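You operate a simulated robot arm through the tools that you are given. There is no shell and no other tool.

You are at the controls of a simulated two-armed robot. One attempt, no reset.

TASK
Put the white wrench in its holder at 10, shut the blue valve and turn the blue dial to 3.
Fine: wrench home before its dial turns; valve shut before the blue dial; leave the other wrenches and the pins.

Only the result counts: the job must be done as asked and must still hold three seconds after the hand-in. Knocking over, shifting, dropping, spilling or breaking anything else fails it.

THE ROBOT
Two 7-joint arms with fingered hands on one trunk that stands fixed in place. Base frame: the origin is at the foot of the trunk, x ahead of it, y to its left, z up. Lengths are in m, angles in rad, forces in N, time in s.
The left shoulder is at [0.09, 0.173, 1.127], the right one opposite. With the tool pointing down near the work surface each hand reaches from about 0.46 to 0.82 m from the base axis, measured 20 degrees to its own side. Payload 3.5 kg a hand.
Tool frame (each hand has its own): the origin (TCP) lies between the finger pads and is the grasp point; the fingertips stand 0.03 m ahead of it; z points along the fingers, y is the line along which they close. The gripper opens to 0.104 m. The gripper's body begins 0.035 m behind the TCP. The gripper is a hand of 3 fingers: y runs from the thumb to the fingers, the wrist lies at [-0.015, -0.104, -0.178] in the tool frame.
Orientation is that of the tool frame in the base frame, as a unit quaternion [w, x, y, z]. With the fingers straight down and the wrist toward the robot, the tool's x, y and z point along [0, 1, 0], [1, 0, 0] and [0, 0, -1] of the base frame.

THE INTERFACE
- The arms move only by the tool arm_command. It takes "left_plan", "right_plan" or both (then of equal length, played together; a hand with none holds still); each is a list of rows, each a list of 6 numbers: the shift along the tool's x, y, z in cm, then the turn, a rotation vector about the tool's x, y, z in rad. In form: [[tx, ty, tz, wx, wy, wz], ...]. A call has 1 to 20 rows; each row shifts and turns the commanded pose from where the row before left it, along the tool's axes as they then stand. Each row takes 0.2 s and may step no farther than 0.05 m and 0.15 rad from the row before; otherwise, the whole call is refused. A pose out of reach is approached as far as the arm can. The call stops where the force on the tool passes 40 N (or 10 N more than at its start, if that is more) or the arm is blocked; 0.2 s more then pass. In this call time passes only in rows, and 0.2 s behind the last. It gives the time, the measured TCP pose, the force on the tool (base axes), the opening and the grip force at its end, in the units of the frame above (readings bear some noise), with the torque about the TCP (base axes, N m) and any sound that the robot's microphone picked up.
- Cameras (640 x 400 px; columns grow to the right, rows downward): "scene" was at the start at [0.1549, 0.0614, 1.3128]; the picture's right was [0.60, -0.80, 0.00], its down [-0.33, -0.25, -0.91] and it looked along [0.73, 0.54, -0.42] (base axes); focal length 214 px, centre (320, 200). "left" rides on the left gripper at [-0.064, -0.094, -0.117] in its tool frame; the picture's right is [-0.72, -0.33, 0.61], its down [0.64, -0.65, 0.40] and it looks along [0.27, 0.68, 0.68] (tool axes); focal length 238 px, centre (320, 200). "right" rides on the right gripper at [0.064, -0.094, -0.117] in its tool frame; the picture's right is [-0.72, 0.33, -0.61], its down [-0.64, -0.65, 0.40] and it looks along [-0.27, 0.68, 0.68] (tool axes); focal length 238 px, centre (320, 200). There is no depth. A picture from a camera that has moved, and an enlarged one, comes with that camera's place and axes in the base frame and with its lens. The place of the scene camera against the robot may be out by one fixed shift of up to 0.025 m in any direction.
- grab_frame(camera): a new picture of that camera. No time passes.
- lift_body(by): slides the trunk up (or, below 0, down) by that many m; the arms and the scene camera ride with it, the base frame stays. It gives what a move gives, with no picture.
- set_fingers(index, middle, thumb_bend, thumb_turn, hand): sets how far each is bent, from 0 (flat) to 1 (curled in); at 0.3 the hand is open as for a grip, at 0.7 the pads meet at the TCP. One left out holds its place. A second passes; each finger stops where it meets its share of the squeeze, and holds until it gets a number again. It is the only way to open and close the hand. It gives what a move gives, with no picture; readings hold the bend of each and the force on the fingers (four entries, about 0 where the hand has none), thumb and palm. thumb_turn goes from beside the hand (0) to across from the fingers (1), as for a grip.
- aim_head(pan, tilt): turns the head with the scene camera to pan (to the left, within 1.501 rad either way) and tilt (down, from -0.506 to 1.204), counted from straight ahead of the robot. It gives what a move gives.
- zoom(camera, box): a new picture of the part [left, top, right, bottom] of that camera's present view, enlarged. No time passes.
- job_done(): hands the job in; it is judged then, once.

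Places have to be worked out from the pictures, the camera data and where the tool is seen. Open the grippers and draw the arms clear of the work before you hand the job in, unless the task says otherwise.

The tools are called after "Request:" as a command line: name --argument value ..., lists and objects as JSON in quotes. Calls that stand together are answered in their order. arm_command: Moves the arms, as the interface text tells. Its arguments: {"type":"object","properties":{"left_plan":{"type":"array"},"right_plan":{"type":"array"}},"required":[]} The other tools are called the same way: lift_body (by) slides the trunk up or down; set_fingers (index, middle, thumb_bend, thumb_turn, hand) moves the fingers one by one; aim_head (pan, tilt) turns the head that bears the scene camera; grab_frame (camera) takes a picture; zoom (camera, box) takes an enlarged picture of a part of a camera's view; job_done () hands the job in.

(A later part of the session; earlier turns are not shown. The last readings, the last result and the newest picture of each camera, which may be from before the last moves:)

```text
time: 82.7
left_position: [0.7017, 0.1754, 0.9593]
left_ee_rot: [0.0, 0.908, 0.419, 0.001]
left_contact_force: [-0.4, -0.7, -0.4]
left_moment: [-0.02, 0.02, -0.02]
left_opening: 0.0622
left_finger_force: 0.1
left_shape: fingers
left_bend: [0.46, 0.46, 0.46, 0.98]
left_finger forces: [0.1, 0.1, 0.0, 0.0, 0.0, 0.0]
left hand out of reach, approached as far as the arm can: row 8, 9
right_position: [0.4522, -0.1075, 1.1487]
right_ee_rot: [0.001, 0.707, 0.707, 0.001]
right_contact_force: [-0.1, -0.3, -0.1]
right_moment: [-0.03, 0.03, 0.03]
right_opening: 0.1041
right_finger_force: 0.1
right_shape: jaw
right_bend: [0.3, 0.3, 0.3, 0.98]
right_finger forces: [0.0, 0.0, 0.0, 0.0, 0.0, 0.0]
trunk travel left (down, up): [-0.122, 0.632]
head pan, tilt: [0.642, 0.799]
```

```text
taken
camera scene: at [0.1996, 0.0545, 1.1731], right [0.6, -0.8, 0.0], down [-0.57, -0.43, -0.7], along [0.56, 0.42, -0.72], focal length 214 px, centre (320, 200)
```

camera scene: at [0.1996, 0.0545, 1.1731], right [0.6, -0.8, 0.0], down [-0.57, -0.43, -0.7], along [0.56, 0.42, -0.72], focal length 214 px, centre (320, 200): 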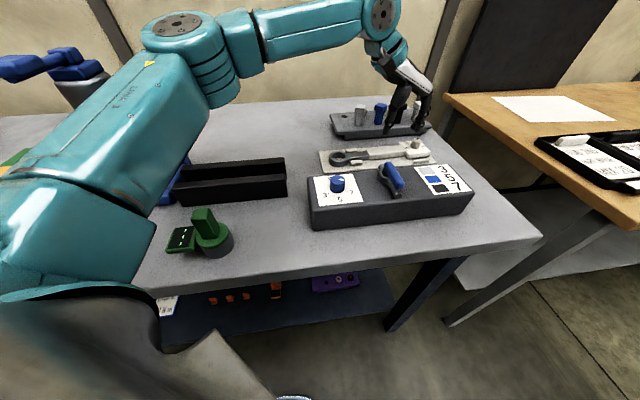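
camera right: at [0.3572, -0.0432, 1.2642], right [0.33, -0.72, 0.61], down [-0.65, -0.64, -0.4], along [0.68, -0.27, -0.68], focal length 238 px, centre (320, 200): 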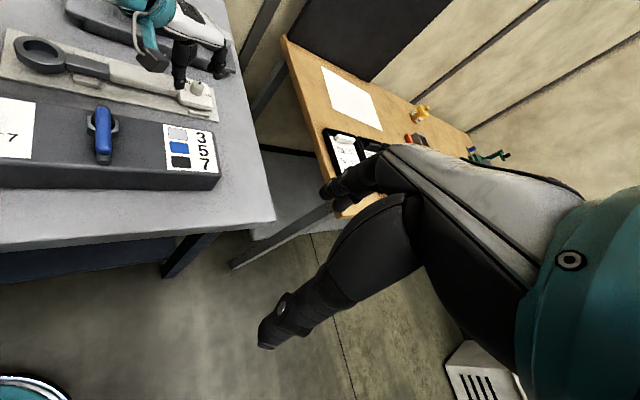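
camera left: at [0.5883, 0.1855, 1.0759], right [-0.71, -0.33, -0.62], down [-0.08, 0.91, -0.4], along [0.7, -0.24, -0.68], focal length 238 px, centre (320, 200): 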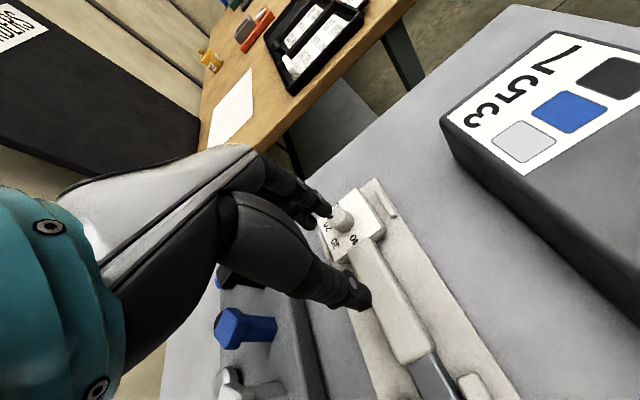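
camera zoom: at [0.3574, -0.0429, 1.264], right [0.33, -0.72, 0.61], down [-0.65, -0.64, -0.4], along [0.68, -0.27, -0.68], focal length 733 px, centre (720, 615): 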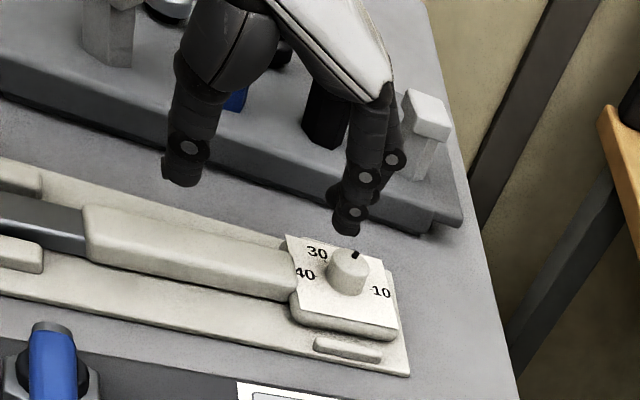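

Vertical reach stops about 4 cm short — it's a fixed shoulder-to-wrist distance. So I return to the 15° outward pitch, which did reach, but this time I'll get the fingertips lower around the knob before pinching.

Request:
arm_command --left_plan '[[0, 0, 0, -0.13, 0, 0], [0, 0, 0, -0.13, 0, 0], [0, 0, 0, 0, 0.032, -0.121], [0, 0, 0, 0, 0.032, -0.121], [0, 0, 0, 0, 0.032, -0.121], [0, 0, 0, 0, 0.032, -0.121], [-3.06, 1.9, 0.43, 0, 0, 0], [0, 0, 0, 0, 0, 0]]'

Request:
set_fingers --hand "left" --index 0.56 --middle 0.56 --thumb_bend 0.56

Request:
zoom --camera "right" --box '[140, 20, 260, 120]'

Request:
zoom --camera "left" --box '[260, 180, 440, 330]'

```text
time: 84.5
left_position: [0.7126, 0.1377, 0.962]
left_ee_rot: [0.1, 0.77, 0.625, 0.083]
left_contact_force: [-0.4, -1.0, 0.1]
left_moment: [0.02, -0.01, 0.0]
left_opening: 0.0621
left_finger_force: 0.0
left_shape: fingers
left_bend: [0.46, 0.46, 0.46, 0.98]
left_finger forces: [0.0, 0.0, 0.1, 0.1, 0.0, 0.0]
right_position: [0.4514, -0.1071, 1.1485]
right_ee_rot: [0.0, 0.707, 0.707, 0.0]
right_contact_force: [-0.4, -0.5, 0.5]
right_moment: [0.03, -0.01, -0.01]
right_opening: 0.1039
right_finger_force: 0.0
right_shape: jaw
right_bend: [0.3, 0.3, 0.3, 0.98]
right_finger forces: [0.0, 0.1, 0.1, 0.0, 0.0, 0.1]
trunk travel left (down, up): [-0.122, 0.632]
head pan, tilt: [0.642, 0.799]
```

```text
time: 85.5
left_position: [0.7138, 0.1384, 0.9609]
left_ee_rot: [0.1, 0.77, 0.624, 0.084]
left_contact_force: [-0.1, -0.8, 0.0]
left_moment: [0.03, 0.0, 0.0]
left_opening: 0.037
left_finger_force: 0.0
left_shape: fingers
left_bend: [0.56, 0.56, 0.56, 0.98]
left_finger forces: [0.1, 0.0, 0.0, 0.1, 0.0, 0.0]
right_position: [0.4521, -0.1074, 1.1473]
right_ee_rot: [0.0, 0.707, 0.707, 0.001]
right_contact_force: [-1.2, 0.7, 0.0]
right_moment: [0.05, 0.02, 0.02]
right_opening: 0.1038
right_finger_force: 0.1
right_shape: jaw
right_bend: [0.3, 0.3, 0.3, 0.98]
right_finger forces: [0.1, 0.0, 0.0, 0.1, 0.0, 0.0]
trunk travel left (down, up): [-0.122, 0.632]
head pan, tilt: [0.642, 0.799]
```

```text
4.00 times, centred on (200, 70) of right
camera zoom: at [0.3575, -0.043, 1.264], right [0.33, -0.72, 0.61], down [-0.65, -0.64, -0.4], along [0.68, -0.27, -0.68], focal length 953 px, centre (800, 720)
```

zoom: 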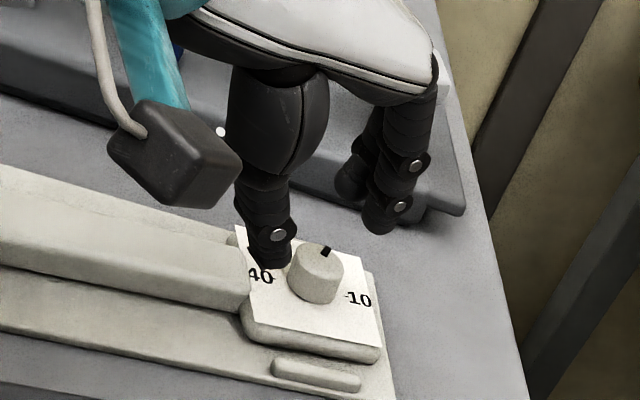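

```text
2.67 times, centred on (350, 255) of left
camera zoom: at [0.5812, 0.0989, 1.0492], right [-0.3, -0.67, -0.68], down [-0.38, 0.74, -0.56], along [0.87, 0.09, -0.48], focal length 636 px, centre (240, 53)
```

zoom: 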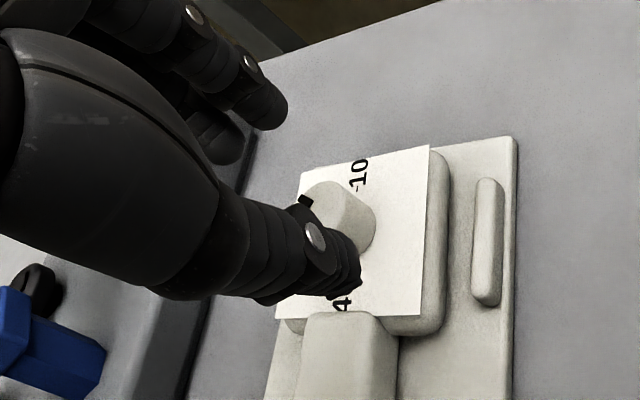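

Alignment looks right. I descend 3 cm along the hand axis, then narrow the grip a bit and lower the last few millimetres.

Request:
arm_command --left_plan '[[0, 0, 1.5, 0, 0, 0], [0, 0, 1.5, 0, 0, 0], [0, 0, 0, 0, 0, 0]]'

Request:
set_fingers --hand "left" --index 0.58 --middle 0.58 --thumb_bend 0.58

Request:
zoom --camera "right" --box '[140, 20, 260, 120]'

Request:
zoom --camera "left" --box '[260, 180, 440, 330]'

```text
time: 86.3
left_position: [0.7222, 0.1363, 0.9322]
left_ee_rot: [0.1, 0.771, 0.623, 0.083]
left_contact_force: [-0.4, 0.2, 0.7]
left_moment: [-0.01, -0.01, -0.04]
left_opening: 0.0372
left_finger_force: 0.0
left_shape: fingers
left_bend: [0.56, 0.56, 0.56, 0.98]
left_finger forces: [0.1, 0.1, 0.0, 0.1, 0.0, 0.1]
right_position: [0.4513, -0.1078, 1.1477]
right_ee_rot: [0.0, 0.706, 0.708, -0.001]
right_contact_force: [-0.4, -0.3, -0.7]
right_moment: [-0.03, 0.04, 0.03]
right_opening: 0.1038
right_finger_force: 0.1
right_shape: jaw
right_bend: [0.3, 0.3, 0.3, 0.98]
right_finger forces: [0.1, 0.0, 0.0, 0.0, 0.0, 0.0]
trunk travel left (down, up): [-0.122, 0.632]
head pan, tilt: [0.642, 0.799]
```

```text
time: 87.3
left_position: [0.7222, 0.1367, 0.9335]
left_ee_rot: [0.1, 0.77, 0.624, 0.083]
left_contact_force: [-0.2, 0.3, 1.1]
left_moment: [-0.02, -0.01, -0.01]
left_opening: 0.0347
left_finger_force: 0.1
left_shape: fingers
left_bend: [0.57, 0.57, 0.57, 0.98]
left_finger forces: [0.0, 0.0, 0.1, 0.1, 0.0, 0.0]
right_position: [0.4523, -0.107, 1.1473]
right_ee_rot: [0.0, 0.707, 0.707, 0.001]
right_contact_force: [-0.2, 0.4, 0.4]
right_moment: [0.03, 0.0, 0.02]
right_opening: 0.1036
right_finger_force: 0.0
right_shape: jaw
right_bend: [0.3, 0.3, 0.3, 0.98]
right_finger forces: [0.0, 0.0, 0.0, 0.0, 0.0, 0.0]
trunk travel left (down, up): [-0.122, 0.632]
head pan, tilt: [0.642, 0.799]
```

```text
4.00 times, centred on (200, 70) of right
camera zoom: at [0.3575, -0.043, 1.264], right [0.33, -0.72, 0.61], down [-0.65, -0.64, -0.4], along [0.68, -0.27, -0.68], focal length 953 px, centre (800, 720)
```

zoom: 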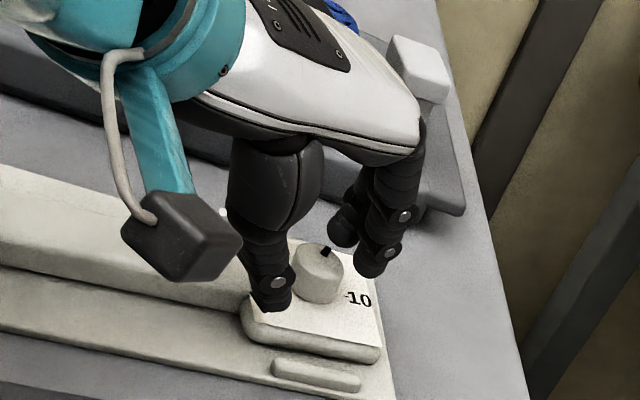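

```text
2.67 times, centred on (350, 255) of left
camera zoom: at [0.5887, 0.0977, 1.0196], right [-0.3, -0.67, -0.68], down [-0.38, 0.74, -0.56], along [0.87, 0.09, -0.48], focal length 636 px, centre (240, 53)
```

zoom: 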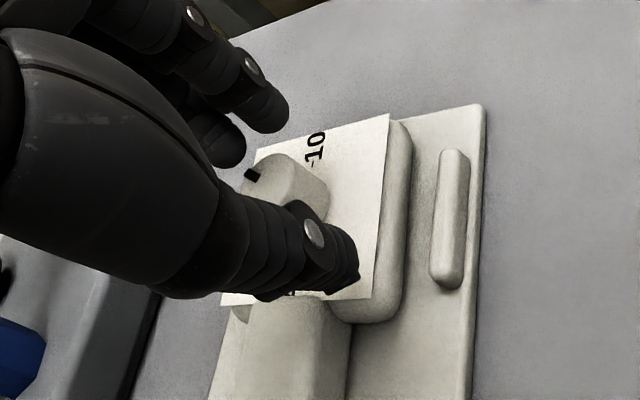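

Good straddle. I lower another 0.9 cm and then close.

Request:
arm_command --left_plan '[[0, 0, 0.5, 0, 0, 0], [0, 0, 0.4, 0, 0, 0], [0, 0, 0, 0, 0, 0]]'

Request:
set_fingers --hand "left" --index 0.64 --middle 0.64 --thumb_bend 0.64

Request:
zoom --camera "right" --box '[140, 20, 260, 120]'

Request:
zoom --camera "left" --box '[260, 180, 440, 330]'

```text
time: 88.1
left_position: [0.7247, 0.1383, 0.923]
left_ee_rot: [0.1, 0.77, 0.624, 0.084]
left_contact_force: [-0.2, -0.4, 0.0]
left_moment: [0.0, -0.02, 0.02]
left_opening: 0.0345
left_finger_force: 0.1
left_shape: fingers
left_bend: [0.57, 0.57, 0.57, 0.98]
left_finger forces: [0.0, 0.7, 0.0, 0.0, 0.0, 0.0]
right_position: [0.4522, -0.1086, 1.1475]
right_ee_rot: [0.0, 0.707, 0.707, 0.0]
right_contact_force: [-0.1, -0.9, -0.3]
right_moment: [-0.01, 0.01, -0.02]
right_opening: 0.1035
right_finger_force: 0.0
right_shape: jaw
right_bend: [0.3, 0.3, 0.3, 0.98]
right_finger forces: [0.1, 0.1, 0.0, 0.1, 0.0, 0.1]
trunk travel left (down, up): [-0.122, 0.632]
head pan, tilt: [0.642, 0.799]
```

```text
time: 89.1
left_position: [0.7241, 0.1383, 0.9238]
left_ee_rot: [0.101, 0.77, 0.624, 0.083]
left_contact_force: [1.9, -0.4, 1.5]
left_moment: [0.02, -0.13, -0.01]
left_opening: 0.0164
left_finger_force: 1.5
left_shape: fingers
left_bend: [0.64, 0.62, 0.64, 0.98]
left_finger forces: [0.2, 2.5, 0.0, 0.0, 0.1, 0.0]
right_position: [0.4516, -0.1076, 1.1483]
right_ee_rot: [0.0, 0.707, 0.708, 0.0]
right_contact_force: [-0.2, -0.8, 0.3]
right_moment: [-0.01, 0.0, -0.04]
right_opening: 0.1035
right_finger_force: 0.1
right_shape: jaw
right_bend: [0.3, 0.3, 0.3, 0.98]
right_finger forces: [0.1, 0.0, 0.0, 0.0, 0.0, 0.1]
trunk travel left (down, up): [-0.122, 0.632]
head pan, tilt: [0.642, 0.799]
```

```text
4.00 times, centred on (200, 70) of right
camera zoom: at [0.3576, -0.0431, 1.264], right [0.33, -0.72, 0.61], down [-0.65, -0.64, -0.4], along [0.68, -0.27, -0.68], focal length 953 px, centre (800, 720)
```

zoom: 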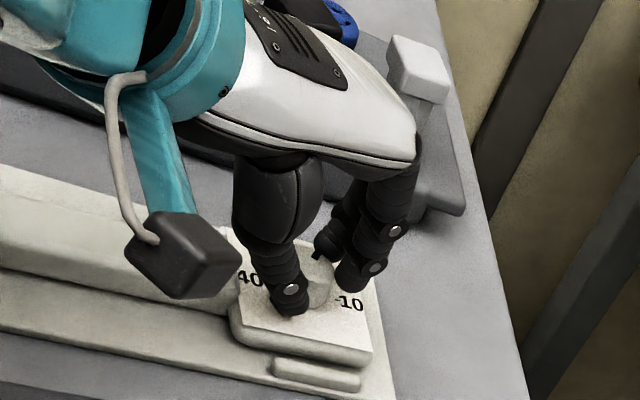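

```text
2.67 times, centred on (350, 255) of left
camera zoom: at [0.592, 0.0981, 1.0105], right [-0.3, -0.67, -0.68], down [-0.38, 0.74, -0.56], along [0.87, 0.09, -0.48], focal length 636 px, centre (240, 53)
```

zoom: 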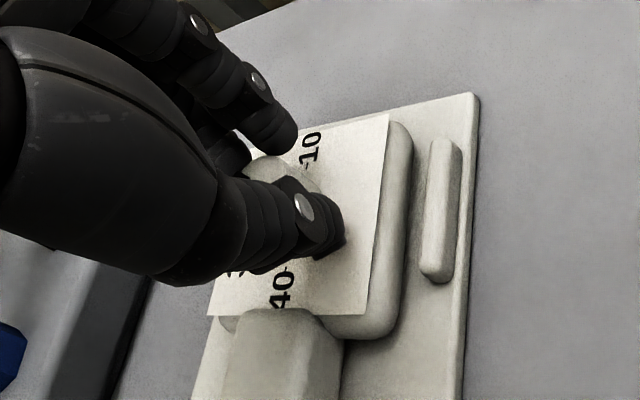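

The fingers are touching the knob lightly; the thumb isn't yet. I continue closing.

Request:
set_fingers --hand "left" --index 0.68 --middle 0.66 --thumb_bend 0.72

Request:
zoom --camera "right" --box '[160, 40, 240, 110]'

Request:
zoom --camera "left" --box '[260, 180, 440, 330]'

Request:
zoom --camera "scene" --box '[380, 100, 460, 170]'

```text
time: 90.1
left_position: [0.7233, 0.1379, 0.9226]
left_ee_rot: [0.101, 0.77, 0.624, 0.083]
left_contact_force: [0.9, -1.0, 1.6]
left_moment: [-0.03, -0.03, -0.03]
left_opening: 0.0055
left_finger_force: 3.2
left_shape: fingers
left_bend: [0.66, 0.63, 0.7, 0.97]
left_finger forces: [0.9, 3.1, 0.0, 0.0, 2.2, 0.0]
right_position: [0.4518, -0.1088, 1.1484]
right_ee_rot: [0.001, 0.707, 0.707, 0.0]
right_contact_force: [-0.1, -0.2, -0.2]
right_moment: [0.0, 0.01, 0.02]
right_opening: 0.1037
right_finger_force: 0.0
right_shape: jaw
right_bend: [0.3, 0.3, 0.3, 0.98]
right_finger forces: [0.0, 0.0, 0.0, 0.1, 0.0, 0.0]
trunk travel left (down, up): [-0.122, 0.632]
head pan, tilt: [0.642, 0.799]
```

```text
5.71 times, centred on (200, 75) of right
camera zoom: at [0.3575, -0.0432, 1.264], right [0.33, -0.72, 0.61], down [-0.65, -0.64, -0.4], along [0.68, -0.27, -0.68], focal length 1362 px, centre (1006, 914)
```

zoom: 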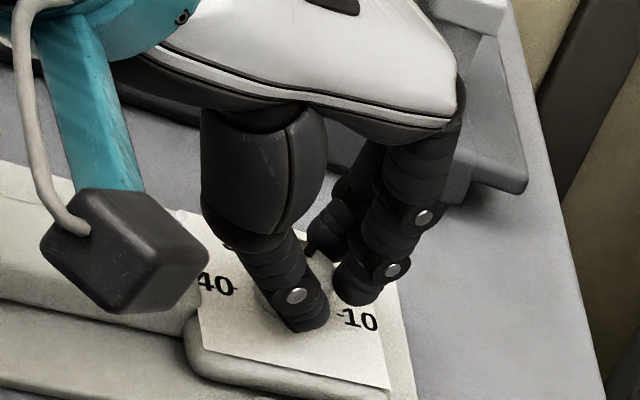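

```text
2.67 times, centred on (350, 255) of left
camera zoom: at [0.5919, 0.0981, 1.0104], right [-0.3, -0.67, -0.68], down [-0.38, 0.74, -0.56], along [0.87, 0.09, -0.48], focal length 636 px, centre (240, 53)
```

zoom: 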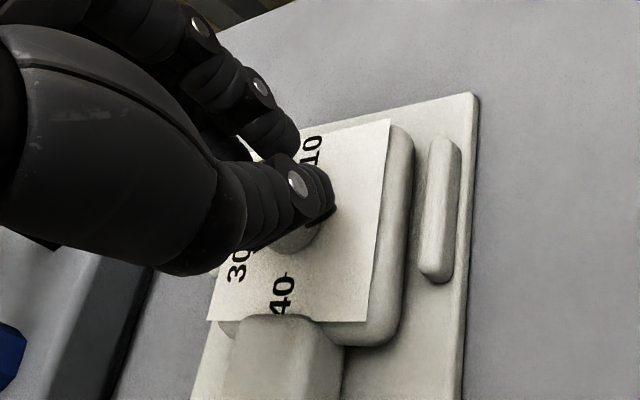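

```text
5.71 times, centred on (420, 135) of scene
camera zoom: at [0.1996, 0.0543, 1.1731], right [0.6, -0.8, 0.0], down [-0.57, -0.43, -0.7], along [0.56, 0.42, -0.72], focal length 1226 px, centre (-251, 571)
```

zoom: 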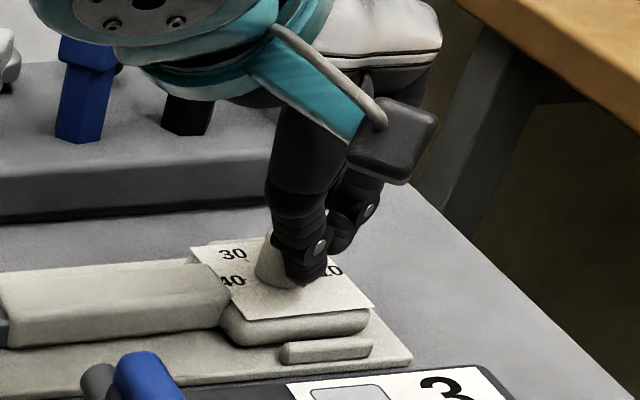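

The thumb slipped past the knob: it lies about 6 mm toward +x and 6–10 mm toward the thumb of my grip centre. I open, lift, shift accordingly, and come down again.

Request:
set_fingers --hand "left" --index 0.53 --middle 0.53 --thumb_bend 0.53

Request:
arm_command --left_plan '[[0, 0, -2.5, 0, 0, 0], [0.7, -0.7, 0, 0, 0, 0], [0, 0, 0, 0, 0, 0]]'

Request:
zoom --camera "right" --box '[140, 20, 260, 120]'

Request:
zoom --camera "left" --box '[260, 180, 440, 330]'

Request:
zoom --camera "scene" --box '[380, 100, 460, 170]'

```text
time: 91.1
left_position: [0.7248, 0.1365, 0.923]
left_ee_rot: [0.1, 0.77, 0.625, 0.084]
left_contact_force: [0.3, -0.5, 0.7]
left_moment: [0.03, 0.02, 0.01]
left_opening: 0.0429
left_finger_force: 0.4
left_shape: fingers
left_bend: [0.53, 0.53, 0.54, 0.97]
left_finger forces: [0.1, 0.0, 0.0, 0.1, 0.6, 0.1]
right_position: [0.4528, -0.1081, 1.1467]
right_ee_rot: [0.0, 0.707, 0.707, 0.0]
right_contact_force: [-0.1, 0.3, -0.3]
right_moment: [0.0, 0.0, -0.02]
right_opening: 0.1036
right_finger_force: 0.0
right_shape: jaw
right_bend: [0.3, 0.3, 0.3, 0.98]
right_finger forces: [0.0, 0.0, 0.1, 0.0, 0.0, 0.0]
trunk travel left (down, up): [-0.122, 0.632]
head pan, tilt: [0.642, 0.799]
```

```text
time: 91.9
left_position: [0.7131, 0.1473, 0.9441]
left_ee_rot: [0.1, 0.771, 0.624, 0.083]
left_contact_force: [-0.5, -0.3, 0.0]
left_moment: [-0.02, -0.04, -0.03]
left_opening: 0.0438
left_finger_force: 0.1
left_shape: fingers
left_bend: [0.53, 0.53, 0.53, 0.97]
left_finger forces: [0.0, 0.1, 0.0, 0.1, 0.0, 0.0]
right_position: [0.4515, -0.1068, 1.1465]
right_ee_rot: [0.0, 0.707, 0.707, 0.0]
right_contact_force: [0.0, 0.6, 0.1]
right_moment: [-0.01, -0.01, -0.01]
right_opening: 0.1038
right_finger_force: 0.0
right_shape: jaw
right_bend: [0.3, 0.3, 0.3, 0.98]
right_finger forces: [0.0, 0.0, 0.0, 0.0, 0.0, 0.0]
trunk travel left (down, up): [-0.122, 0.632]
head pan, tilt: [0.642, 0.799]
```

```text
4.00 times, centred on (200, 70) of right
camera zoom: at [0.3575, -0.043, 1.264], right [0.33, -0.72, 0.61], down [-0.65, -0.64, -0.4], along [0.68, -0.27, -0.68], focal length 953 px, centre (800, 720)
```

zoom: 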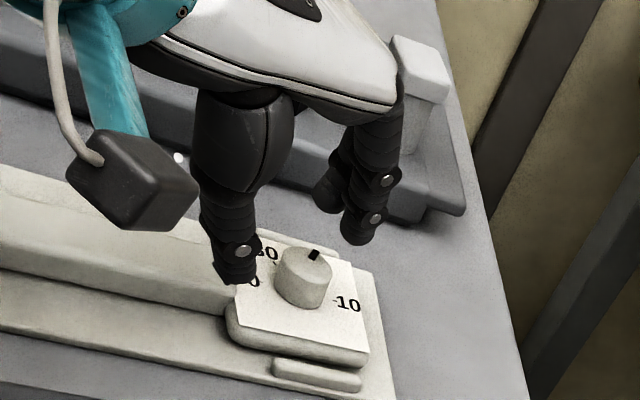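

```text
2.67 times, centred on (350, 255) of left
camera zoom: at [0.581, 0.1081, 1.0317], right [-0.3, -0.67, -0.68], down [-0.38, 0.74, -0.56], along [0.87, 0.09, -0.48], focal length 636 px, centre (240, 53)
```

zoom: 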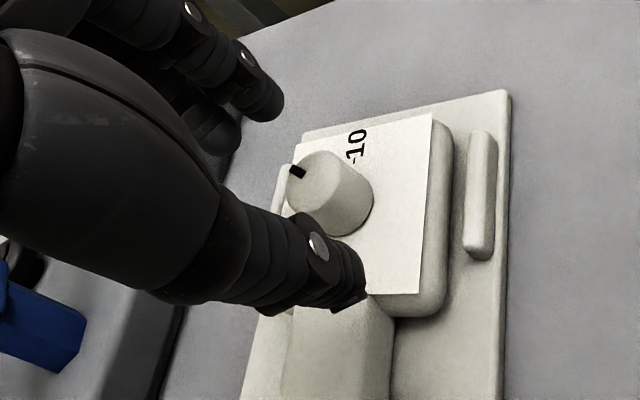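

```text
5.71 times, centred on (420, 135) of scene
camera zoom: at [0.1996, 0.0545, 1.1731], right [0.6, -0.8, 0.0], down [-0.57, -0.43, -0.7], along [0.56, 0.42, -0.72], focal length 1226 px, centre (-251, 571)
```

zoom: 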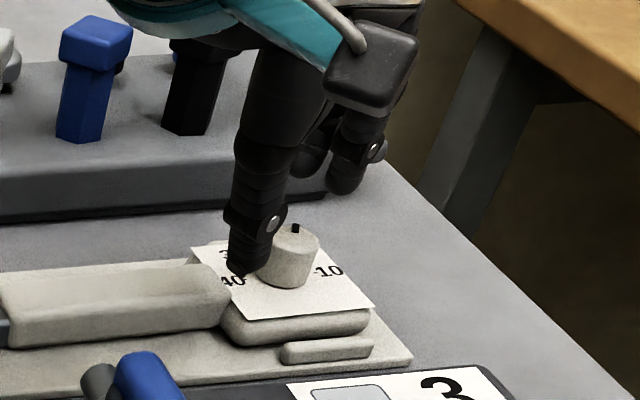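

From the closure seen earlier, the three tips should now cage the knob; I shift 3 mm more along +x, descend 2.1 cm and close in steps.

Request:
arm_command --left_plan '[[0.3, 0, 0.7, 0, 0, 0], [0, 0, 0.7, 0, 0, 0], [0, 0, 0.7, 0, 0, 0], [0, 0, 0, 0, 0, 0]]'

Request:
set_fingers --hand "left" --index 0.62 --middle 0.62 --thumb_bend 0.62

Request:
zoom --camera "right" --box '[160, 40, 240, 110]'

Request:
zoom --camera "left" --box '[260, 180, 440, 330]'

Request:
zoom --camera "scene" --box '[380, 100, 460, 170]'

```text
time: 92.9
left_position: [0.7194, 0.1494, 0.925]
left_ee_rot: [0.101, 0.77, 0.624, 0.083]
left_contact_force: [0.4, -0.4, 0.4]
left_moment: [-0.02, 0.05, -0.01]
left_opening: 0.0439
left_finger_force: 0.2
left_shape: fingers
left_bend: [0.53, 0.53, 0.53, 0.97]
left_finger forces: [0.0, 0.0, 0.0, 0.0, 0.2, 0.0]
right_position: [0.4523, -0.108, 1.1488]
right_ee_rot: [0.0, 0.707, 0.707, -0.001]
right_contact_force: [0.8, 0.3, -0.4]
right_moment: [-0.01, 0.01, 0.04]
right_opening: 0.1037
right_finger_force: 0.0
right_shape: jaw
right_bend: [0.3, 0.3, 0.3, 0.98]
right_finger forces: [0.0, 0.1, 0.1, 0.1, 0.1, 0.0]
trunk travel left (down, up): [-0.122, 0.632]
head pan, tilt: [0.642, 0.799]
```

```text
time: 93.9
left_position: [0.7195, 0.1509, 0.9263]
left_ee_rot: [0.099, 0.771, 0.624, 0.083]
left_contact_force: [1.6, -0.9, 3.3]
left_moment: [-0.07, -0.12, -0.02]
left_opening: 0.025
left_finger_force: 1.9
left_shape: fingers
left_bend: [0.59, 0.62, 0.62, 0.97]
left_finger forces: [3.2, 0.1, 0.0, 0.0, 0.0, 0.0]
right_position: [0.4511, -0.1083, 1.1476]
right_ee_rot: [0.0, 0.707, 0.707, 0.0]
right_contact_force: [0.7, 0.7, 0.3]
right_moment: [0.02, 0.0, 0.01]
right_opening: 0.1039
right_finger_force: 0.0
right_shape: jaw
right_bend: [0.3, 0.3, 0.3, 0.98]
right_finger forces: [0.0, 0.0, 0.0, 0.1, 0.0, 0.0]
trunk travel left (down, up): [-0.122, 0.632]
head pan, tilt: [0.642, 0.799]
```

```text
5.71 times, centred on (200, 75) of right
camera zoom: at [0.3575, -0.0432, 1.264], right [0.33, -0.72, 0.61], down [-0.65, -0.64, -0.4], along [0.68, -0.27, -0.68], focal length 1362 px, centre (1006, 914)
```

zoom: 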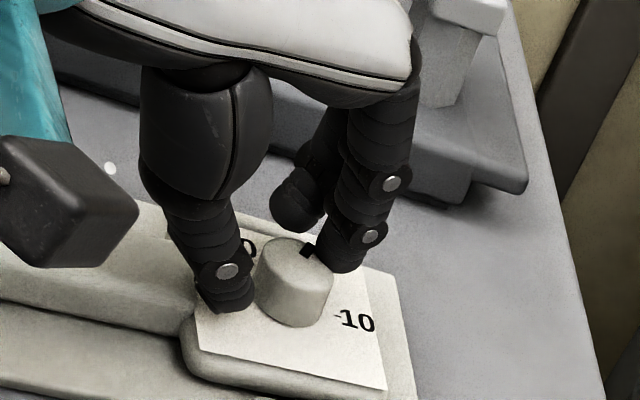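

```text
2.67 times, centred on (350, 255) of left
camera zoom: at [0.5867, 0.1108, 1.0123], right [-0.3, -0.67, -0.68], down [-0.38, 0.74, -0.56], along [0.87, 0.09, -0.48], focal length 636 px, centre (240, 53)
```

zoom: 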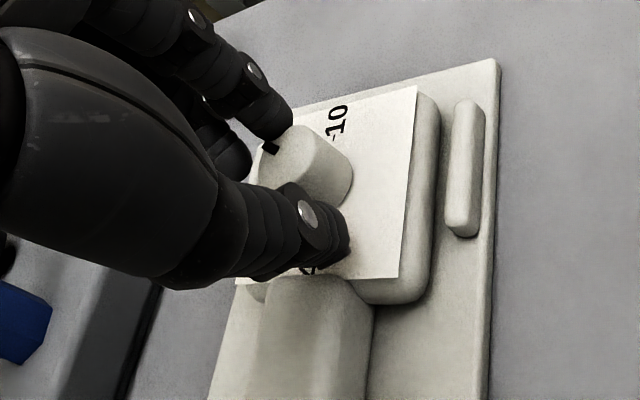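

```text
5.71 times, centred on (420, 135) of scene
camera zoom: at [0.1996, 0.0543, 1.1731], right [0.6, -0.8, 0.0], down [-0.57, -0.43, -0.7], along [0.56, 0.42, -0.72], focal length 1226 px, centre (-251, 571)
```

zoom: 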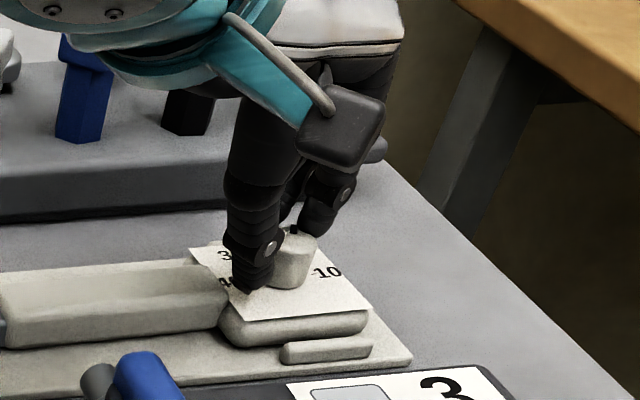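

The index is bearing on the knob's upper edge. I open, reduce the pitch slightly so the fingers sit lower, and come down a little deeper.

Request:
set_fingers --hand "left" --index 0.53 --middle 0.53 --thumb_bend 0.55

Request:
arm_command --left_plan '[[0, 0, -0.8, 0, 0, 0], [0, 0.25, 0, 0.09, 0, 0], [0, 0, 0.6, 0, 0, 0], [0, 0, 0.6, 0, 0, 0], [0, 0, 0, 0, 0, 0]]'

Request:
zoom --camera "right" --box '[160, 40, 240, 110]'

Request:
zoom --camera "left" --box '[260, 180, 440, 330]'

```text
time: 94.9
left_position: [0.7203, 0.1501, 0.9249]
left_ee_rot: [0.1, 0.77, 0.625, 0.083]
left_contact_force: [0.2, -1.5, 3.6]
left_moment: [0.01, 0.05, 0.02]
left_opening: 0.038
left_finger_force: 1.8
left_shape: fingers
left_bend: [0.53, 0.53, 0.58, 0.98]
left_finger forces: [0.0, 0.0, 0.1, 0.0, 3.7, 0.0]
right_position: [0.4515, -0.1075, 1.1481]
right_ee_rot: [0.001, 0.707, 0.708, 0.0]
right_contact_force: [1.0, -0.5, 0.5]
right_moment: [-0.02, -0.01, -0.01]
right_opening: 0.1037
right_finger_force: 0.1
right_shape: jaw
right_bend: [0.3, 0.3, 0.3, 0.98]
right_finger forces: [0.1, 0.0, 0.0, 0.1, 0.0, 0.0]
trunk travel left (down, up): [-0.122, 0.632]
head pan, tilt: [0.642, 0.799]
```

```text
time: 96.1
left_position: [0.72, 0.1488, 0.9214]
left_ee_rot: [0.065, 0.774, 0.627, 0.055]
left_contact_force: [0.1, -0.3, 1.3]
left_moment: [0.01, 0.05, -0.02]
left_opening: 0.0415
left_finger_force: 0.8
left_shape: fingers
left_bend: [0.53, 0.53, 0.55, 0.98]
left_finger forces: [0.0, 0.1, 0.0, 0.0, 0.5, 0.0]
right_position: [0.4525, -0.1072, 1.1477]
right_ee_rot: [0.001, 0.707, 0.707, 0.0]
right_contact_force: [-1.0, 0.1, 0.4]
right_moment: [-0.04, 0.0, 0.03]
right_opening: 0.1035
right_finger_force: 0.1
right_shape: jaw
right_bend: [0.3, 0.3, 0.3, 0.98]
right_finger forces: [0.0, 0.0, 0.1, 0.0, 0.0, 0.1]
trunk travel left (down, up): [-0.122, 0.632]
head pan, tilt: [0.642, 0.799]
```

```text
5.71 times, centred on (200, 75) of right
camera zoom: at [0.3575, -0.043, 1.264], right [0.33, -0.72, 0.61], down [-0.65, -0.64, -0.4], along [0.68, -0.27, -0.68], focal length 1362 px, centre (1006, 914)
```

zoom: 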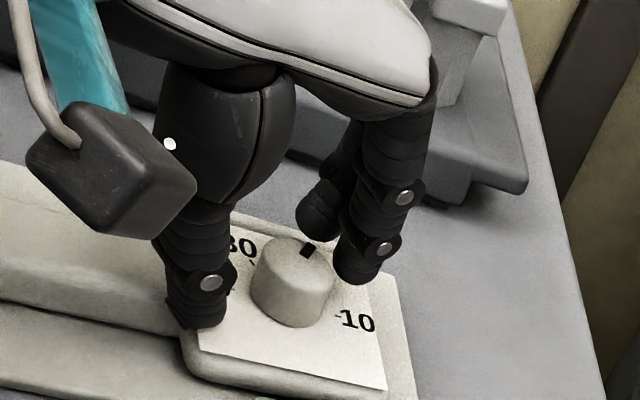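

```text
2.67 times, centred on (350, 255) of left
camera zoom: at [0.5961, 0.1074, 1.0192], right [-0.36, -0.66, -0.66], down [-0.43, 0.75, -0.51], along [0.83, 0.1, -0.55], focal length 636 px, centre (240, 53)
```

zoom: 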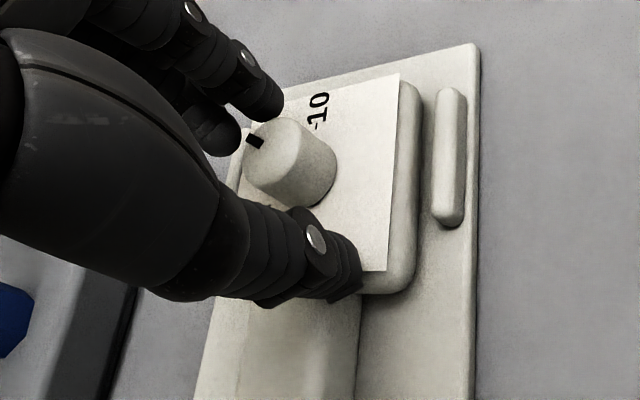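

Now the tips flank the knob well. I lift 2 mm and close.

Request:
arm_command --left_plan '[[0, 0, -0.2, 0, 0, 0], [0, 0, 0, 0, 0, 0]]'

Request:
set_fingers --hand "left" --index 0.62 --middle 0.62 --thumb_bend 0.64

Request:
zoom --camera "right" --box '[160, 40, 240, 110]'

Request:
zoom --camera "left" --box '[260, 180, 440, 330]'

```text
time: 96.7
left_position: [0.7207, 0.1484, 0.9228]
left_ee_rot: [0.065, 0.774, 0.627, 0.055]
left_contact_force: [-0.4, 0.2, -1.1]
left_moment: [0.02, 0.0, 0.03]
left_opening: 0.0413
left_finger_force: 0.1
left_shape: fingers
left_bend: [0.53, 0.53, 0.55, 0.98]
left_finger forces: [0.0, 0.0, 0.0, 0.0, 0.1, 0.0]
right_position: [0.4519, -0.1077, 1.1468]
right_ee_rot: [0.0, 0.707, 0.707, -0.001]
right_contact_force: [0.3, -0.7, 1.4]
right_moment: [-0.02, 0.01, 0.0]
right_opening: 0.1037
right_finger_force: 0.0
right_shape: jaw
right_bend: [0.3, 0.3, 0.3, 0.98]
right_finger forces: [0.1, 0.1, 0.1, 0.0, 0.1, 0.0]
trunk travel left (down, up): [-0.122, 0.632]
head pan, tilt: [0.642, 0.799]
```

```text
time: 97.7
left_position: [0.7201, 0.1477, 0.9241]
left_ee_rot: [0.065, 0.774, 0.627, 0.055]
left_contact_force: [0.9, -1.5, 0.2]
left_moment: [-0.02, -0.02, 0.02]
left_opening: 0.0215
left_finger_force: 1.2
left_shape: fingers
left_bend: [0.6, 0.62, 0.64, 0.98]
left_finger forces: [1.4, 0.1, 0.0, 0.0, 0.0, 0.0]
right_position: [0.452, -0.1089, 1.1471]
right_ee_rot: [0.0, 0.707, 0.707, 0.0]
right_contact_force: [0.9, -0.5, 0.2]
right_moment: [-0.01, 0.01, 0.01]
right_opening: 0.1035
right_finger_force: 0.0
right_shape: jaw
right_bend: [0.3, 0.3, 0.3, 0.98]
right_finger forces: [0.1, 0.0, 0.0, 0.0, 0.0, 0.0]
trunk travel left (down, up): [-0.122, 0.632]
head pan, tilt: [0.642, 0.799]
```

```text
5.71 times, centred on (200, 75) of right
camera zoom: at [0.3577, -0.0431, 1.2639], right [0.33, -0.72, 0.61], down [-0.65, -0.64, -0.4], along [0.68, -0.27, -0.68], focal length 1362 px, centre (1006, 914)
```

zoom: 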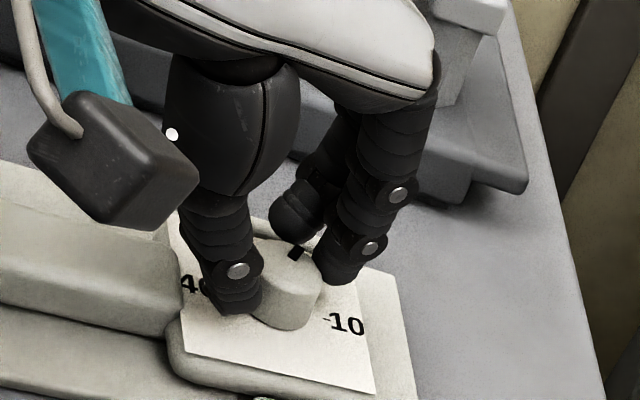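

```text
2.67 times, centred on (350, 255) of left
camera zoom: at [0.5961, 0.1073, 1.0216], right [-0.36, -0.66, -0.66], down [-0.43, 0.75, -0.51], along [0.83, 0.1, -0.55], focal length 636 px, centre (240, 53)
```

zoom: 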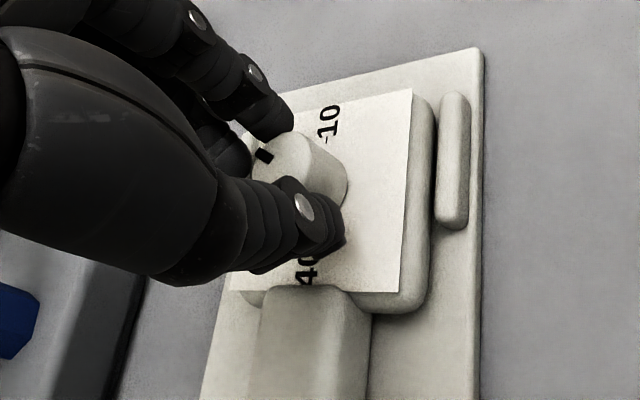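

Index touches with 1.4 N, nudging the wrench slightly; I close the thumb the rest of the way to oppose it.

Request:
set_fingers --hand "left" --thumb_bend 0.7

Request:
zoom --camera "right" --box '[160, 40, 240, 110]'

Request:
zoom --camera "left" --box '[260, 180, 440, 330]'

```text
time: 98.7
left_position: [0.7208, 0.147, 0.9248]
left_ee_rot: [0.065, 0.774, 0.627, 0.055]
left_contact_force: [-1.8, -0.3, 0.5]
left_moment: [-0.02, 0.01, -0.02]
left_opening: 0.0179
left_finger_force: 2.4
left_shape: fingers
left_bend: [0.6, 0.62, 0.67, 0.97]
left_finger forces: [1.8, 0.0, 0.0, 0.0, 2.5, 0.1]
right_position: [0.452, -0.1062, 1.148]
right_ee_rot: [0.0, 0.707, 0.708, 0.0]
right_contact_force: [-0.5, -0.5, 0.6]
right_moment: [0.0, 0.02, -0.01]
right_opening: 0.1037
right_finger_force: 0.1
right_shape: jaw
right_bend: [0.3, 0.3, 0.3, 0.98]
right_finger forces: [0.0, 0.1, 0.1, 0.0, 0.0, 0.0]
trunk travel left (down, up): [-0.122, 0.632]
head pan, tilt: [0.642, 0.799]
```

```text
5.71 times, centred on (200, 75) of right
camera zoom: at [0.3575, -0.043, 1.264], right [0.33, -0.72, 0.61], down [-0.65, -0.64, -0.4], along [0.68, -0.27, -0.68], focal length 1362 px, centre (1006, 914)
```

zoom: 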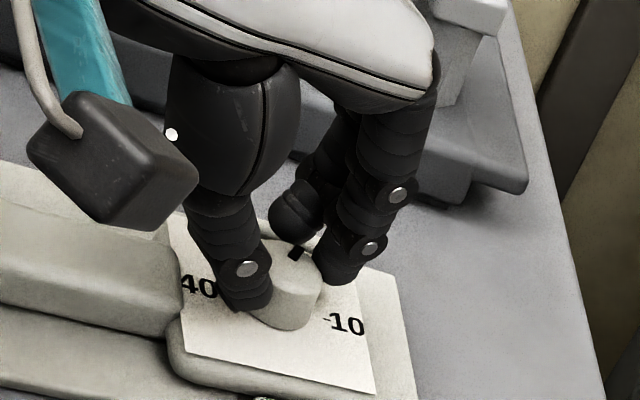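

```text
2.67 times, centred on (350, 255) of left
camera zoom: at [0.596, 0.1074, 1.0216], right [-0.36, -0.66, -0.66], down [-0.43, 0.75, -0.51], along [0.83, 0.1, -0.55], focal length 636 px, centre (240, 53)
```

zoom: 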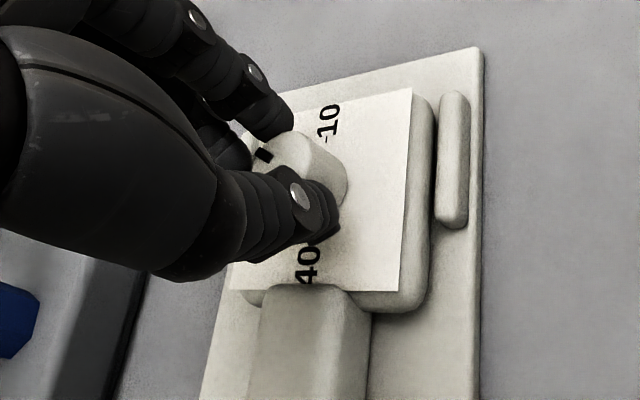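

Thumb and index now oppose on the knob. I squeeze firmer with all three and check.

Request:
set_fingers --hand "left" --index 0.68 --middle 0.72 --thumb_bend 0.78

Request:
zoom --camera "right" --box '[160, 40, 240, 110]'

Request:
zoom --camera "left" --box '[260, 180, 440, 330]'

```text
time: 99.7
left_position: [0.7206, 0.1486, 0.9225]
left_ee_rot: [0.065, 0.774, 0.627, 0.055]
left_contact_force: [0.1, 1.2, 0.3]
left_moment: [0.02, -0.03, 0.0]
left_opening: 0.0157
left_finger_force: 10.0
left_shape: fingers
left_bend: [0.6, 0.72, 0.71, 0.97]
left_finger forces: [7.9, 2.8, 0.0, 0.0, 8.9, 0.0]
right_position: [0.4515, -0.1068, 1.1472]
right_ee_rot: [0.0, 0.707, 0.707, 0.0]
right_contact_force: [-0.5, -0.5, -0.1]
right_moment: [0.01, 0.0, 0.02]
right_opening: 0.1036
right_finger_force: 0.0
right_shape: jaw
right_bend: [0.3, 0.3, 0.3, 0.98]
right_finger forces: [0.0, 0.1, 0.1, 0.0, 0.0, 0.0]
trunk travel left (down, up): [-0.122, 0.632]
head pan, tilt: [0.642, 0.799]
```

```text
5.71 times, centred on (200, 75) of right
camera zoom: at [0.3578, -0.0429, 1.2639], right [0.33, -0.72, 0.61], down [-0.65, -0.64, -0.4], along [0.68, -0.27, -0.68], focal length 1362 px, centre (1006, 914)
```

zoom: 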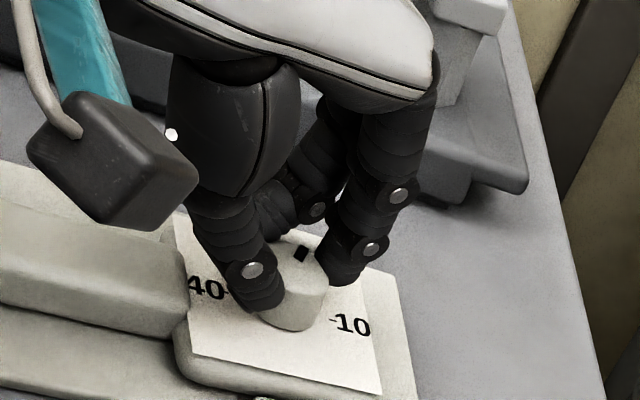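

```text
2.67 times, centred on (350, 255) of left
camera zoom: at [0.5962, 0.1076, 1.0213], right [-0.36, -0.66, -0.66], down [-0.43, 0.75, -0.51], along [0.83, 0.1, -0.55], focal length 636 px, centre (240, 53)
```

zoom: 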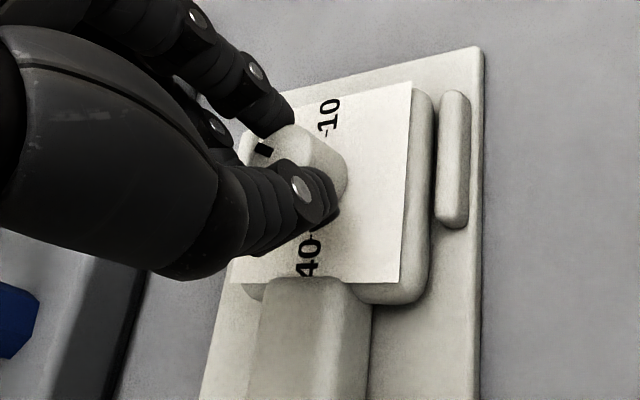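

Three-point grip is firm (index 8 N, middle 3 N, thumb 9 N). I rotate clockwise 30° about the vertical.

Request:
arm_command --left_plan '[[0.06, 0, 0, -0.0005, -0.022, 0.128], [0.06, 0, 0, -0.0005, -0.022, 0.128], [0.06, 0, 0, -0.0005, -0.022, 0.128], [0.06, 0, 0, -0.0005, -0.022, 0.128], [0, 0, 0, 0, 0, 0]]'

Request:
zoom --camera "right" --box '[160, 40, 240, 110]'

Request:
zoom --camera "left" --box '[260, 180, 440, 330]'

```text
time: 100.9
left_position: [0.7217, 0.1515, 0.9233]
left_ee_rot: [0.078, 0.909, 0.408, 0.037]
left_contact_force: [3.0, 3.4, 0.4]
left_moment: [0.03, -0.1, 0.07]
left_opening: 0.0155
left_finger_force: 9.8
left_shape: fingers
left_bend: [0.59, 0.72, 0.71, 0.96]
left_finger forces: [8.5, 3.5, 0.0, 0.0, 8.0, 0.1]
right_position: [0.4525, -0.106, 1.147]
right_ee_rot: [0.0, 0.707, 0.707, 0.0]
right_contact_force: [0.1, 0.6, 0.1]
right_moment: [0.0, 0.04, -0.04]
right_opening: 0.1037
right_finger_force: 0.1
right_shape: jaw
right_bend: [0.3, 0.3, 0.3, 0.98]
right_finger forces: [0.0, 0.1, 0.0, 0.0, 0.0, 0.1]
trunk travel left (down, up): [-0.122, 0.632]
head pan, tilt: [0.642, 0.799]
```

```text
5.71 times, centred on (200, 75) of right
camera zoom: at [0.3581, -0.0427, 1.2638], right [0.33, -0.72, 0.61], down [-0.65, -0.64, -0.4], along [0.68, -0.27, -0.68], focal length 1362 px, centre (1006, 914)
```

zoom: 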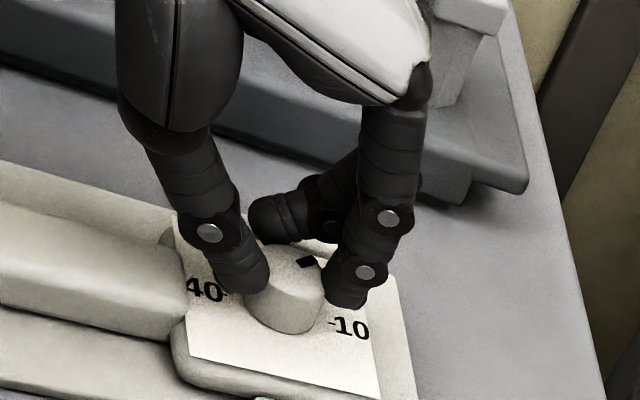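

```text
2.67 times, centred on (350, 255) of left
camera zoom: at [0.5942, 0.1772, 1.0212], right [-0.64, -0.39, -0.66], down [0.0, 0.86, -0.51], along [0.77, -0.32, -0.55], focal length 636 px, centre (240, 53)
```

zoom: 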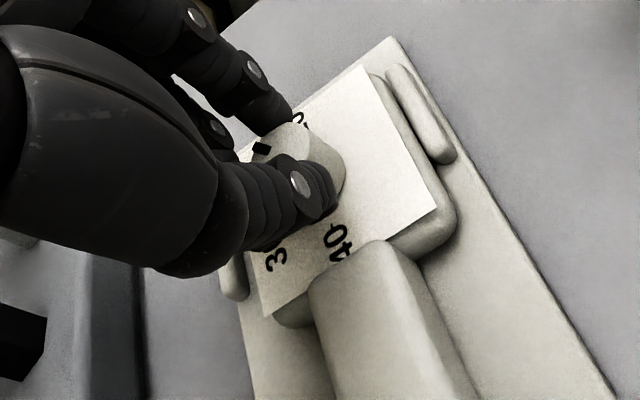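

The knob turned cleanly with the hand and the wrench stayed put. To finish the remaining ~30° I release, lift, turn back and re-grip.

Request:
set_fingers --hand "left" --index 0.53 --middle 0.53 --thumb_bend 0.55

Request:
arm_command --left_plan '[[0, 0, -1.5, 0, 0, 0], [0, 0, -1.5, 0, 0, 0], [-0.06, 0, 0, 0.0005, 0.022, -0.128], [-0.06, 0, 0, 0.0005, 0.022, -0.128], [-0.06, 0, 0, 0.0005, 0.022, -0.128], [-0.06, 0, 0, 0.0005, 0.022, -0.128], [0, 0, 0, 0, 0, 0]]'

Request:
zoom --camera "right" --box '[160, 40, 240, 110]'

Request:
zoom --camera "left" --box '[260, 180, 440, 330]'

```text
time: 101.9
left_position: [0.7214, 0.1502, 0.9239]
left_ee_rot: [0.078, 0.909, 0.408, 0.037]
left_contact_force: [-0.5, -0.9, 3.2]
left_moment: [0.01, 0.1, 0.04]
left_opening: 0.0406
left_finger_force: 1.5
left_shape: fingers
left_bend: [0.53, 0.53, 0.56, 0.97]
left_finger forces: [0.0, 0.0, 0.0, 0.0, 3.4, 0.0]
right_position: [0.4514, -0.1083, 1.1482]
right_ee_rot: [-0.001, 0.707, 0.707, 0.0]
right_contact_force: [0.3, 0.1, 0.0]
right_moment: [0.0, 0.0, 0.0]
right_opening: 0.1036
right_finger_force: 0.0
right_shape: jaw
right_bend: [0.3, 0.3, 0.3, 0.98]
right_finger forces: [0.0, 0.1, 0.1, 0.0, 0.1, 0.0]
trunk travel left (down, up): [-0.122, 0.632]
head pan, tilt: [0.642, 0.799]
```

```text
time: 103.5
left_position: [0.7171, 0.1528, 0.9523]
left_ee_rot: [0.065, 0.774, 0.628, 0.055]
left_contact_force: [0.3, -0.8, 0.0]
left_moment: [0.01, 0.01, -0.02]
left_opening: 0.0412
left_finger_force: 0.0
left_shape: fingers
left_bend: [0.53, 0.53, 0.55, 0.97]
left_finger forces: [0.1, 0.0, 0.0, 0.0, 0.0, 0.0]
right_position: [0.4497, -0.1078, 1.1479]
right_ee_rot: [0.0, 0.707, 0.707, 0.001]
right_contact_force: [0.5, 0.3, 0.1]
right_moment: [0.0, 0.0, -0.01]
right_opening: 0.1034
right_finger_force: 0.1
right_shape: jaw
right_bend: [0.3, 0.3, 0.3, 0.98]
right_finger forces: [0.1, 0.1, 0.1, 0.0, 0.0, 0.0]
trunk travel left (down, up): [-0.122, 0.632]
head pan, tilt: [0.642, 0.799]
```

```text
5.71 times, centred on (200, 75) of right
camera zoom: at [0.3574, -0.0431, 1.264], right [0.33, -0.72, 0.61], down [-0.65, -0.64, -0.4], along [0.68, -0.27, -0.68], focal length 1362 px, centre (1006, 914)
```

zoom: 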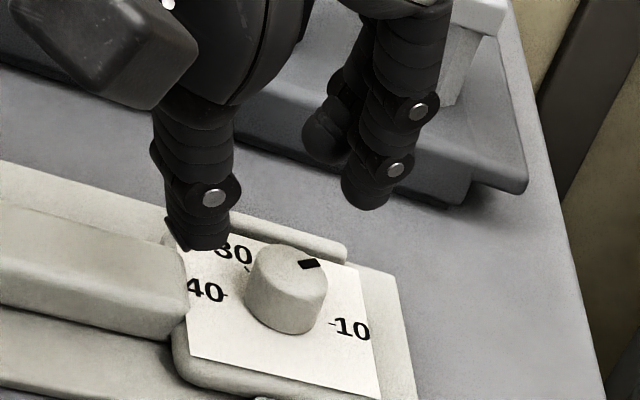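

```text
2.67 times, centred on (350, 255) of left
camera zoom: at [0.5916, 0.111, 1.0511], right [-0.36, -0.66, -0.66], down [-0.43, 0.75, -0.51], along [0.83, 0.1, -0.55], focal length 636 px, centre (240, 53)
```

zoom: 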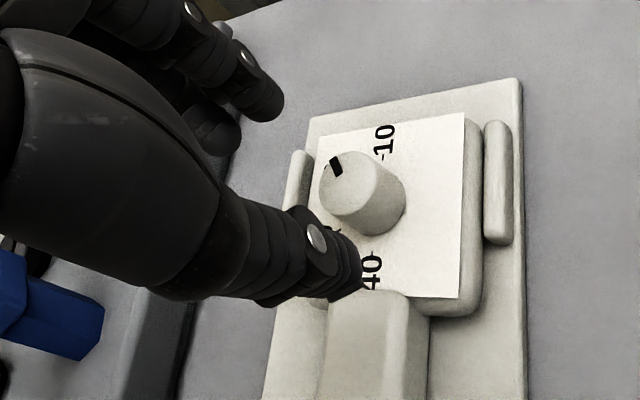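

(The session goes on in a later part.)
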